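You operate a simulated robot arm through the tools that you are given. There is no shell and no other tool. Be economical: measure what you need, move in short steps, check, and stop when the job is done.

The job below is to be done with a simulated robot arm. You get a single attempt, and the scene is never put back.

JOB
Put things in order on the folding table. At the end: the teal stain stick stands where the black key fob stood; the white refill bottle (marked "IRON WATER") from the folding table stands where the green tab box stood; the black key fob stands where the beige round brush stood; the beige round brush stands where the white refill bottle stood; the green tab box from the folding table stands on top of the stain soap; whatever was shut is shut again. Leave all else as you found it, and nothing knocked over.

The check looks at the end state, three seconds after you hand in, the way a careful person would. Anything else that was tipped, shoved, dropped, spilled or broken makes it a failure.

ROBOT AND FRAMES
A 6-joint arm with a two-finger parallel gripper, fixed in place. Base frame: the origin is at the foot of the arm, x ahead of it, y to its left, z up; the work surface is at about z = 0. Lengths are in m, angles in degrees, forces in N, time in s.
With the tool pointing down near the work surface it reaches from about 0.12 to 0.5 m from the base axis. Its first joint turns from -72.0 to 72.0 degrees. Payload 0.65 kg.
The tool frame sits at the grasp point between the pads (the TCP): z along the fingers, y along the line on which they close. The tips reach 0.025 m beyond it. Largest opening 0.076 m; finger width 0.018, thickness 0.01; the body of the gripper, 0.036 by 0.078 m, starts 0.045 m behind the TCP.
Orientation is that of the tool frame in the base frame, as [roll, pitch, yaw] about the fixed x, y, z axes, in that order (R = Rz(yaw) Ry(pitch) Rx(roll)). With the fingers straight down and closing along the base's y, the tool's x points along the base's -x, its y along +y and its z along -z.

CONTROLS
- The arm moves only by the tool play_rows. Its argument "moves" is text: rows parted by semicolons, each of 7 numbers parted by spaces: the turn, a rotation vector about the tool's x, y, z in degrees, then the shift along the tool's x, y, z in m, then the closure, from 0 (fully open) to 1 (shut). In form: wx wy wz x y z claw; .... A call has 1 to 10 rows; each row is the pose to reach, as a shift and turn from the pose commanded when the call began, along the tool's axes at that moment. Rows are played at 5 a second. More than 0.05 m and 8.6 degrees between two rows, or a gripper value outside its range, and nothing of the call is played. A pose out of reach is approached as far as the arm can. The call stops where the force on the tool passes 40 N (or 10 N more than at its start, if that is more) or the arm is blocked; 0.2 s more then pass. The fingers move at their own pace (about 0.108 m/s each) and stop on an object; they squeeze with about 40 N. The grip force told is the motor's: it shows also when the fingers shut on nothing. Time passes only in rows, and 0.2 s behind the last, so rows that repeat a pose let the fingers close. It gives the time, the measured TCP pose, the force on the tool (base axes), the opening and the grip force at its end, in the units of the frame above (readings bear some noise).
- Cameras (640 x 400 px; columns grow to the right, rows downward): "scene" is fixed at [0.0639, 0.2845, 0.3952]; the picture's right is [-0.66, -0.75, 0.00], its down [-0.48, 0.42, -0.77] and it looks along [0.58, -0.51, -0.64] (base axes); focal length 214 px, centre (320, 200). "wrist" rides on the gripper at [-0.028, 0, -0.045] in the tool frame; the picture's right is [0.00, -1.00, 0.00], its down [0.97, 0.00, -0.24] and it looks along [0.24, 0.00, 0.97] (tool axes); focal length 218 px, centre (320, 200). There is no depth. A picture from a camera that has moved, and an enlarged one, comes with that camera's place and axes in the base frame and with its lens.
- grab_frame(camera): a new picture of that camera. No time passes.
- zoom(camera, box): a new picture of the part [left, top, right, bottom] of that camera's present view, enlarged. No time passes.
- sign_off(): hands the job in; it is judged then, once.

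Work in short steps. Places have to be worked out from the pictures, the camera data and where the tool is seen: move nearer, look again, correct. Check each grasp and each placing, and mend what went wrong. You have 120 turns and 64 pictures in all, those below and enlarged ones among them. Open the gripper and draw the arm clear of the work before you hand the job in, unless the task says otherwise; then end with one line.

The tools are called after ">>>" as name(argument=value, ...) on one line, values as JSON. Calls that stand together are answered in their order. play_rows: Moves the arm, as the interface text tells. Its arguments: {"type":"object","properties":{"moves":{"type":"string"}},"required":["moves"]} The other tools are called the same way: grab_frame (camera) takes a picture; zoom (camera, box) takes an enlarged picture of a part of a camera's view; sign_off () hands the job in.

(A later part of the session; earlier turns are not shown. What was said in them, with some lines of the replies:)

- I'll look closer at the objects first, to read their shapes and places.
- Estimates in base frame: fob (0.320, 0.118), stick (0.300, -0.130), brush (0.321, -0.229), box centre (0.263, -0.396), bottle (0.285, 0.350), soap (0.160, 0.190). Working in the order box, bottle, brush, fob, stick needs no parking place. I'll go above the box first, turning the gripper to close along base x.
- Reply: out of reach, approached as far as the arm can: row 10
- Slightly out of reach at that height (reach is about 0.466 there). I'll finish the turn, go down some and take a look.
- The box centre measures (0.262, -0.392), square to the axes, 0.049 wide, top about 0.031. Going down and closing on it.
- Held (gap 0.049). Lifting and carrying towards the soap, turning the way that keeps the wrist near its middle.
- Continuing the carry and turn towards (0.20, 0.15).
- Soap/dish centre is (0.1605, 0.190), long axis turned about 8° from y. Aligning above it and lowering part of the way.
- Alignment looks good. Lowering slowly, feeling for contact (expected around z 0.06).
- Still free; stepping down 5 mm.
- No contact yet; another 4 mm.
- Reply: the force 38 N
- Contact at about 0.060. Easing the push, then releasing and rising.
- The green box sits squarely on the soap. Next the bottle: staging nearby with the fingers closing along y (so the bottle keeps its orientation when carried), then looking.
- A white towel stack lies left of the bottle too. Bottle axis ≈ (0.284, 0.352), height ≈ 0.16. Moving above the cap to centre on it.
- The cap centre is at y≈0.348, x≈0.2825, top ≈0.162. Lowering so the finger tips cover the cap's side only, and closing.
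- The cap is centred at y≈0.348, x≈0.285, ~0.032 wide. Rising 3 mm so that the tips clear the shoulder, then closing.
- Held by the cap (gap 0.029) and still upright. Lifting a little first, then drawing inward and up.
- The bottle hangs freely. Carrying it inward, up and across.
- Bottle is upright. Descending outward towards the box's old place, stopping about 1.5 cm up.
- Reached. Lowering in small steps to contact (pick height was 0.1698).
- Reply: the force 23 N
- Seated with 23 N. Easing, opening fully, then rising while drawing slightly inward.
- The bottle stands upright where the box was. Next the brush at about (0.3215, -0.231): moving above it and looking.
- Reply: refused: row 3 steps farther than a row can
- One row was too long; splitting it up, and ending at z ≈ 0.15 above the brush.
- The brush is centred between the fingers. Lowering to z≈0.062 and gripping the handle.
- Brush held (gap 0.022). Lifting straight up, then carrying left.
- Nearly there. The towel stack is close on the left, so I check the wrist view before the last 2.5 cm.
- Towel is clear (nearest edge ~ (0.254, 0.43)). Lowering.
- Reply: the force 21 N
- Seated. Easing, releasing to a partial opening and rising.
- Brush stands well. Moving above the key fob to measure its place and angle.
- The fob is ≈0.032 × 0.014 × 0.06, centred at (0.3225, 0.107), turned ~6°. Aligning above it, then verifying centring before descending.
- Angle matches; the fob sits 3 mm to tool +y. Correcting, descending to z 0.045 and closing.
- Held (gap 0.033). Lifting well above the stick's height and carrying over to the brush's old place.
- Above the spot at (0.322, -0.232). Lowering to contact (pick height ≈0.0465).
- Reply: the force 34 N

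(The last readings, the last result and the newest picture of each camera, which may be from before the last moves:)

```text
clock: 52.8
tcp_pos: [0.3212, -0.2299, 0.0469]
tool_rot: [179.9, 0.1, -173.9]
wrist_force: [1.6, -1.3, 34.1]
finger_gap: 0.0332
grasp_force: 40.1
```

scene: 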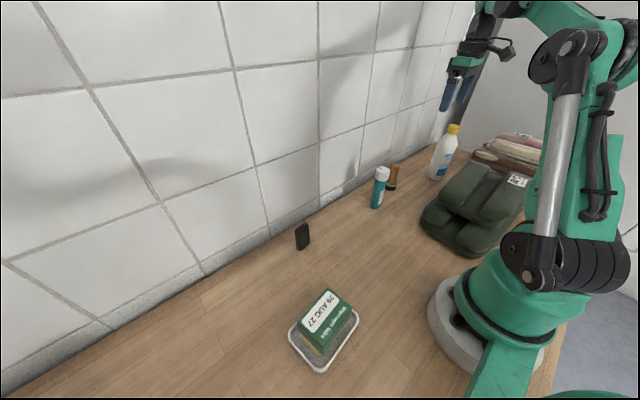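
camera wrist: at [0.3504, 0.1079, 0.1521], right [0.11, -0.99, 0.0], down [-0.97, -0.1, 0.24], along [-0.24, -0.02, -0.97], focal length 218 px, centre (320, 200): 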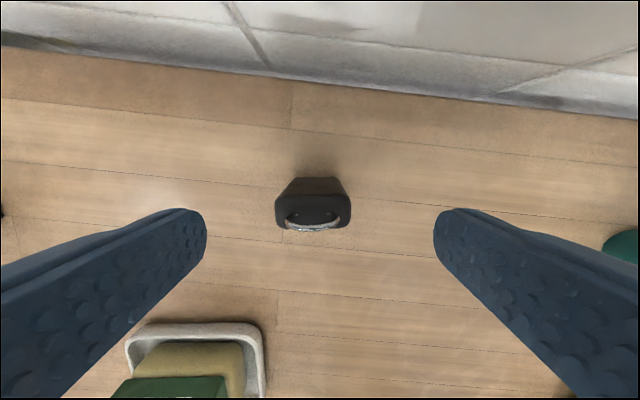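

Seated. Easing, releasing, rising.

>>> play_rows(moves="0 0 0 0 0 -0.0009 1;0 0 0 0 0 -0.0009 0.6;0 0 0 0 0 -0.0009 0.25;0 0 0 0 0 -0.0009 0.25")

>>> play_rows(moves="0 0 0 0 0 -0.02 0.25;0 0 0 0 0 -0.06 0.25;0 0 0 0 0 -0.105 0.1;0 0 0 0 0 -0.15 0;0 0 0 0 0 -0.15 0")

>>> zoom(camera="scene", box=[320, 80, 520, 220])

>>> grab_frame(camera="wrist")

```text
clock: 53.8
tcp_pos: [0.3223, -0.2316, 0.0465]
tool_rot: [179.9, 0.1, -174.0]
wrist_force: [0.3, 0.0, 0.0]
finger_gap: 0.0572
grasp_force: 0.1
```

```text
clock: 55.0
tcp_pos: [0.3234, -0.2309, 0.1962]
tool_rot: [179.9, 0.1, -174.0]
wrist_force: [-0.5, -0.6, -0.1]
finger_gap: 0.0759
grasp_force: 0.0
```

```text
2.86 times, centred on (420, 150) of scene
camera zoom: at [0.0639, 0.2845, 0.3952], right [-0.66, -0.75, 0.0], down [-0.48, 0.42, -0.77], along [0.58, -0.51, -0.64], focal length 613 px, centre (34, 343)
```

zoom: 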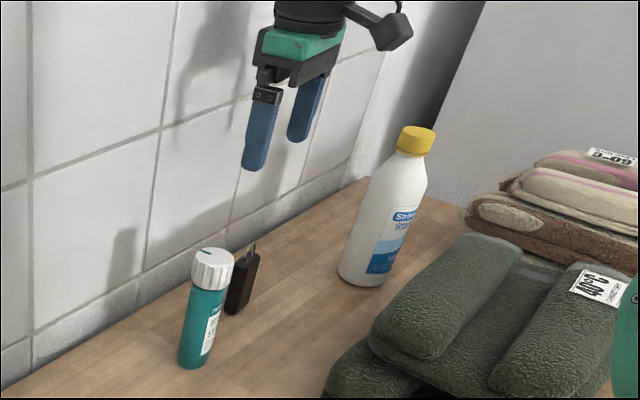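

```text
25 pictures are left
camera wrist: at [0.3507, -0.229, 0.2419], right [0.11, -0.99, 0.0], down [-0.97, -0.1, 0.24], along [-0.24, -0.02, -0.97], focal length 218 px, centre (320, 200)
```

wrist: 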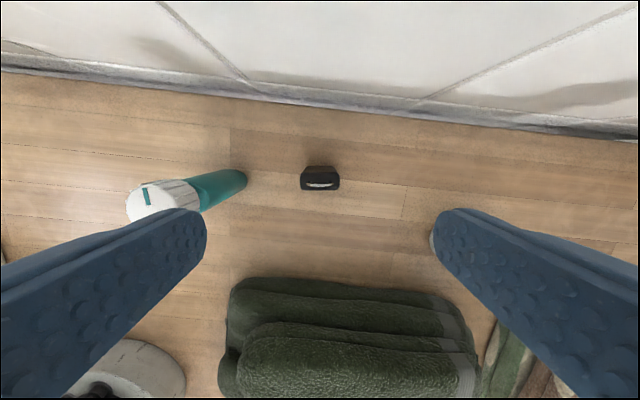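

The fob stands. Moving above the stick and straightening the yaw.

>>> play_rows(moves="0 0 2 0.004 0.034 0 0;0 0 4 0.008 0.068 0 0;0 0 6 0.0123 0.1028 0.01 0;0 0 6 0.0123 0.1028 0.01 0")

>>> grab_frame(camera="wrist")

```text
clock: 56.0
tcp_pos: [0.2991, -0.1295, 0.1868]
tool_rot: [179.9, 0.1, -179.9]
wrist_force: [0.0, -0.5, 0.3]
finger_gap: 0.0761
grasp_force: 0.1
```

```text
24 pictures are left
camera wrist: at [0.3265, -0.1305, 0.2318], right [0.0, -1.0, 0.0], down [-0.97, 0.0, 0.24], along [-0.24, 0.0, -0.97], focal length 218 px, centre (320, 200)
```

wrist: 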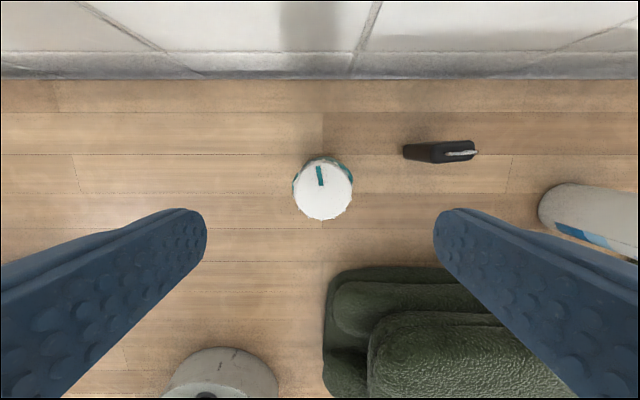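

The stick is at about (0.302, -0.131). Lowering to z≈0.09 and gripping.

>>> play_rows(moves="0 0 0 -0.003 -0.0018 0.035 0;0 0 0 -0.003 -0.0018 0.07 0;0 0 0 -0.003 -0.0018 0.097 0;0 0 0 -0.003 -0.0018 0.097 0;0 0 0 -0.003 -0.0018 0.097 0.4;0 0 0 -0.003 -0.0018 0.097 1;0 0 0 -0.003 -0.0018 0.097 1;0 0 0 -0.003 -0.0018 0.097 1")

>>> zoom(camera="scene", box=[320, 100, 480, 220])

```text
clock: 57.8
tcp_pos: [0.3019, -0.1305, 0.0929]
tool_rot: [179.9, 0.0, -180.0]
wrist_force: [0.3, 0.3, 0.4]
finger_gap: 0.0419
grasp_force: 40.2
```

```text
3.33 times, centred on (400, 160) of scene
camera zoom: at [0.0639, 0.2845, 0.3952], right [-0.66, -0.75, 0.0], down [-0.48, 0.42, -0.77], along [0.58, -0.51, -0.64], focal length 715 px, centre (53, 333)
```

zoom: 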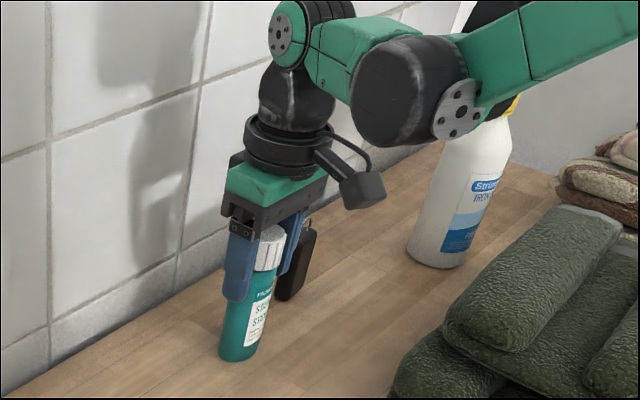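

Gap reads 0.042, wider than I expected; checking with the wrist view.

>>> grab_frame(camera="wrist")

```text
22 pictures are left
camera wrist: at [0.3287, -0.1328, 0.1378], right [0.0, -1.0, 0.0], down [-0.97, 0.0, 0.24], along [-0.24, 0.0, -0.97], focal length 218 px, centre (320, 200)
```

wrist: 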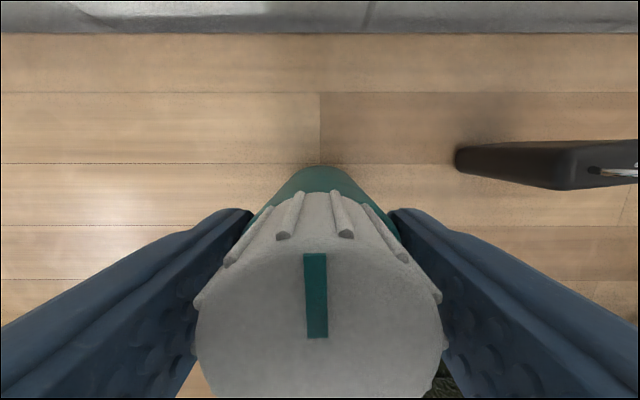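

It's gripped on the ribbed cap, centred. Lifting a little to test, then carrying to the fob's old place.

>>> play_rows(moves="0 0 0 0 0 -0.02 1;0 0 0 0 0 -0.05 1;0 0 0 0 0 -0.05 1")

>>> zoom(camera="scene", box=[320, 100, 480, 220])

```text
clock: 58.6
tcp_pos: [0.302, -0.1355, 0.1417]
tool_rot: [179.9, 0.0, -180.0]
wrist_force: [0.0, -0.5, -1.6]
finger_gap: 0.0418
grasp_force: 40.5
```

```text
3.33 times, centred on (400, 160) of scene
camera zoom: at [0.0639, 0.2845, 0.3952], right [-0.66, -0.75, 0.0], down [-0.48, 0.42, -0.77], along [0.58, -0.51, -0.64], focal length 715 px, centre (53, 333)
```

zoom: 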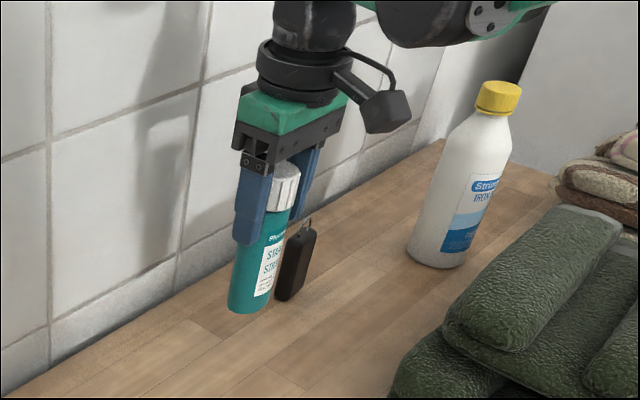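

Whole stick lifted upright. Carrying it over.

>>> play_rows(moves="0 0 0 -0.003 0.04 0 1;0 0 0 -0.007 0.08 0 1;0 0 0 -0.011 0.12 0 1;0 0 0 -0.015 0.16 0 1;0 0 0 -0.018 0.2 0 1;0 0 0 -0.0205 0.24 0 1;0 0 0 -0.0205 0.24 0.02 1;0 0 0 -0.0205 0.24 0.038 1;0 0 0 -0.0205 0.24 0.038 1")

>>> zoom(camera="scene", box=[240, 170, 360, 260])

```text
clock: 60.6
tcp_pos: [0.3215, 0.1077, 0.1019]
tool_rot: [179.9, 0.0, 180.0]
wrist_force: [0.8, 0.4, -0.9]
finger_gap: 0.0414
grasp_force: 40.1
```

```text
4.44 times, centred on (300, 215) of scene
camera zoom: at [0.0639, 0.2846, 0.3952], right [-0.66, -0.75, 0.0], down [-0.48, 0.42, -0.77], along [0.58, -0.51, -0.64], focal length 953 px, centre (409, 133)
```

zoom: 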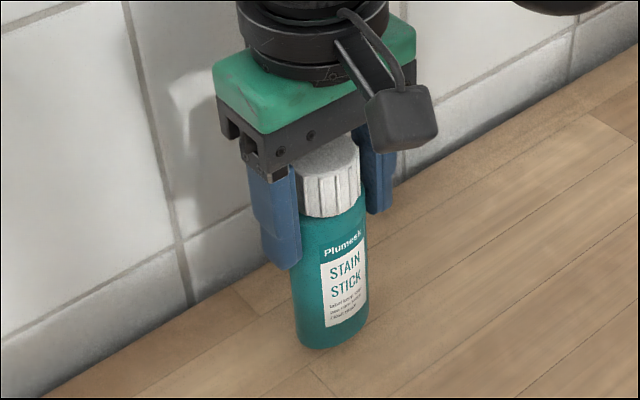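

In place above the fob's old spot. Lowering to contact (pick height ≈0.092).

>>> play_rows(moves="0 0 0 0 0 0.004 1;0 0 0 0 0 0.008 1;0 0 0 0 0 0.008 1")

>>> play_rows(moves="0 0 0 0 0 0.0015 1;0 0 0 0 0 0.003 1;0 0 0 0 0 0.003 1")

```text
clock: 61.4
tcp_pos: [0.3221, 0.1088, 0.093]
tool_rot: [179.9, 0.0, -179.9]
wrist_force: [0.8, 0.1, -0.8]
finger_gap: 0.0413
grasp_force: 39.7
```

```text
clock: 62.2
tcp_pos: [0.3221, 0.1085, 0.0916]
tool_rot: [179.9, 0.2, -179.9]
wrist_force: [-2.1, -1.7, 37.5]
finger_gap: 0.0413
grasp_force: 40.2
```

Seated. Easing off, releasing, rising straight up.

>>> play_rows(moves="0 0 0 0 0 -0.0012 1;0 0 0 0 0 -0.0012 0.6;0 0 0 0 0 -0.0012 0.2;0 0 0 0 0 -0.0012 0;0 0 0 0 0 -0.0012 0")

>>> play_rows(moves="0 0 0 0 0 -0.02 0;0 0 0 0 0 -0.06 0;0 0 0 0 0 -0.105 0;0 0 0 0.01 -0.02 -0.14 0;0 0 0 0.03 -0.06 -0.16 0;0 0 0 0.03 -0.085 -0.18 0;0 0 0 0.03 -0.085 -0.18 0")

>>> grab_frame(camera="scene")

>>> grab_frame(camera="wrist")

```text
clock: 63.4
tcp_pos: [0.3216, 0.1087, 0.0924]
tool_rot: [179.9, 0.0, 179.9]
wrist_force: [0.0, 0.4, 0.5]
finger_gap: 0.076
grasp_force: 0.1
```

```text
clock: 65.0
tcp_pos: [0.2903, 0.0213, 0.2736]
tool_rot: [179.9, 0.0, -179.9]
wrist_force: [0.7, 0.3, 0.5]
finger_gap: 0.0759
grasp_force: 0.1
```

```text
19 pictures are left
```

scene: 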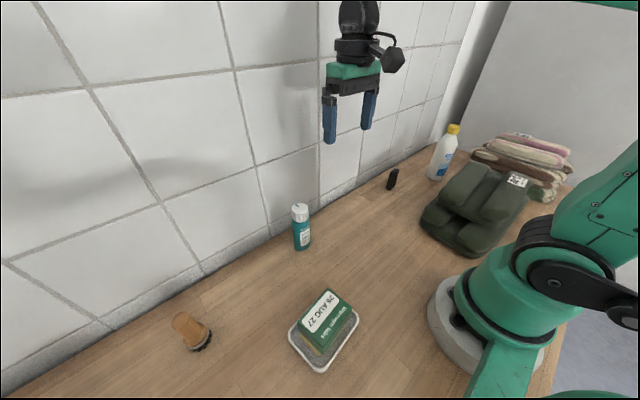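

```text
18 pictures are left
camera wrist: at [0.3187, 0.0216, 0.319], right [0.0, -1.0, 0.0], down [-0.97, 0.0, 0.24], along [-0.24, 0.0, -0.97], focal length 218 px, centre (320, 200)
```

wrist: 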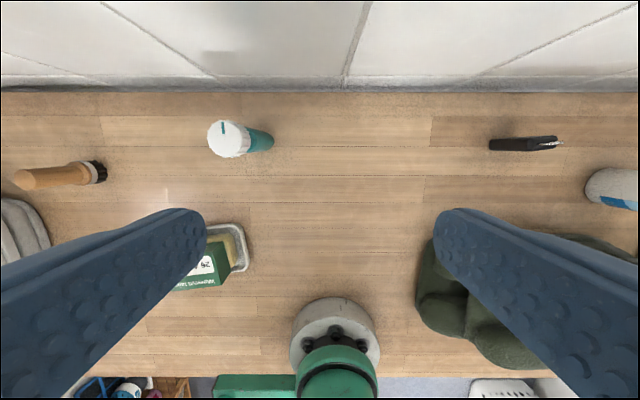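

All five items stand upright at their goals, the towels and soap dish are untouched, and nothing was opened. The gripper is open and clear, so I'm handing in.

>>> sign_off()

```text
The job is handed in.
```

I moved all five items to their places and handed the job in: in the last pictures everything stood upright, nothing else looked disturbed, and nothing had been opened.
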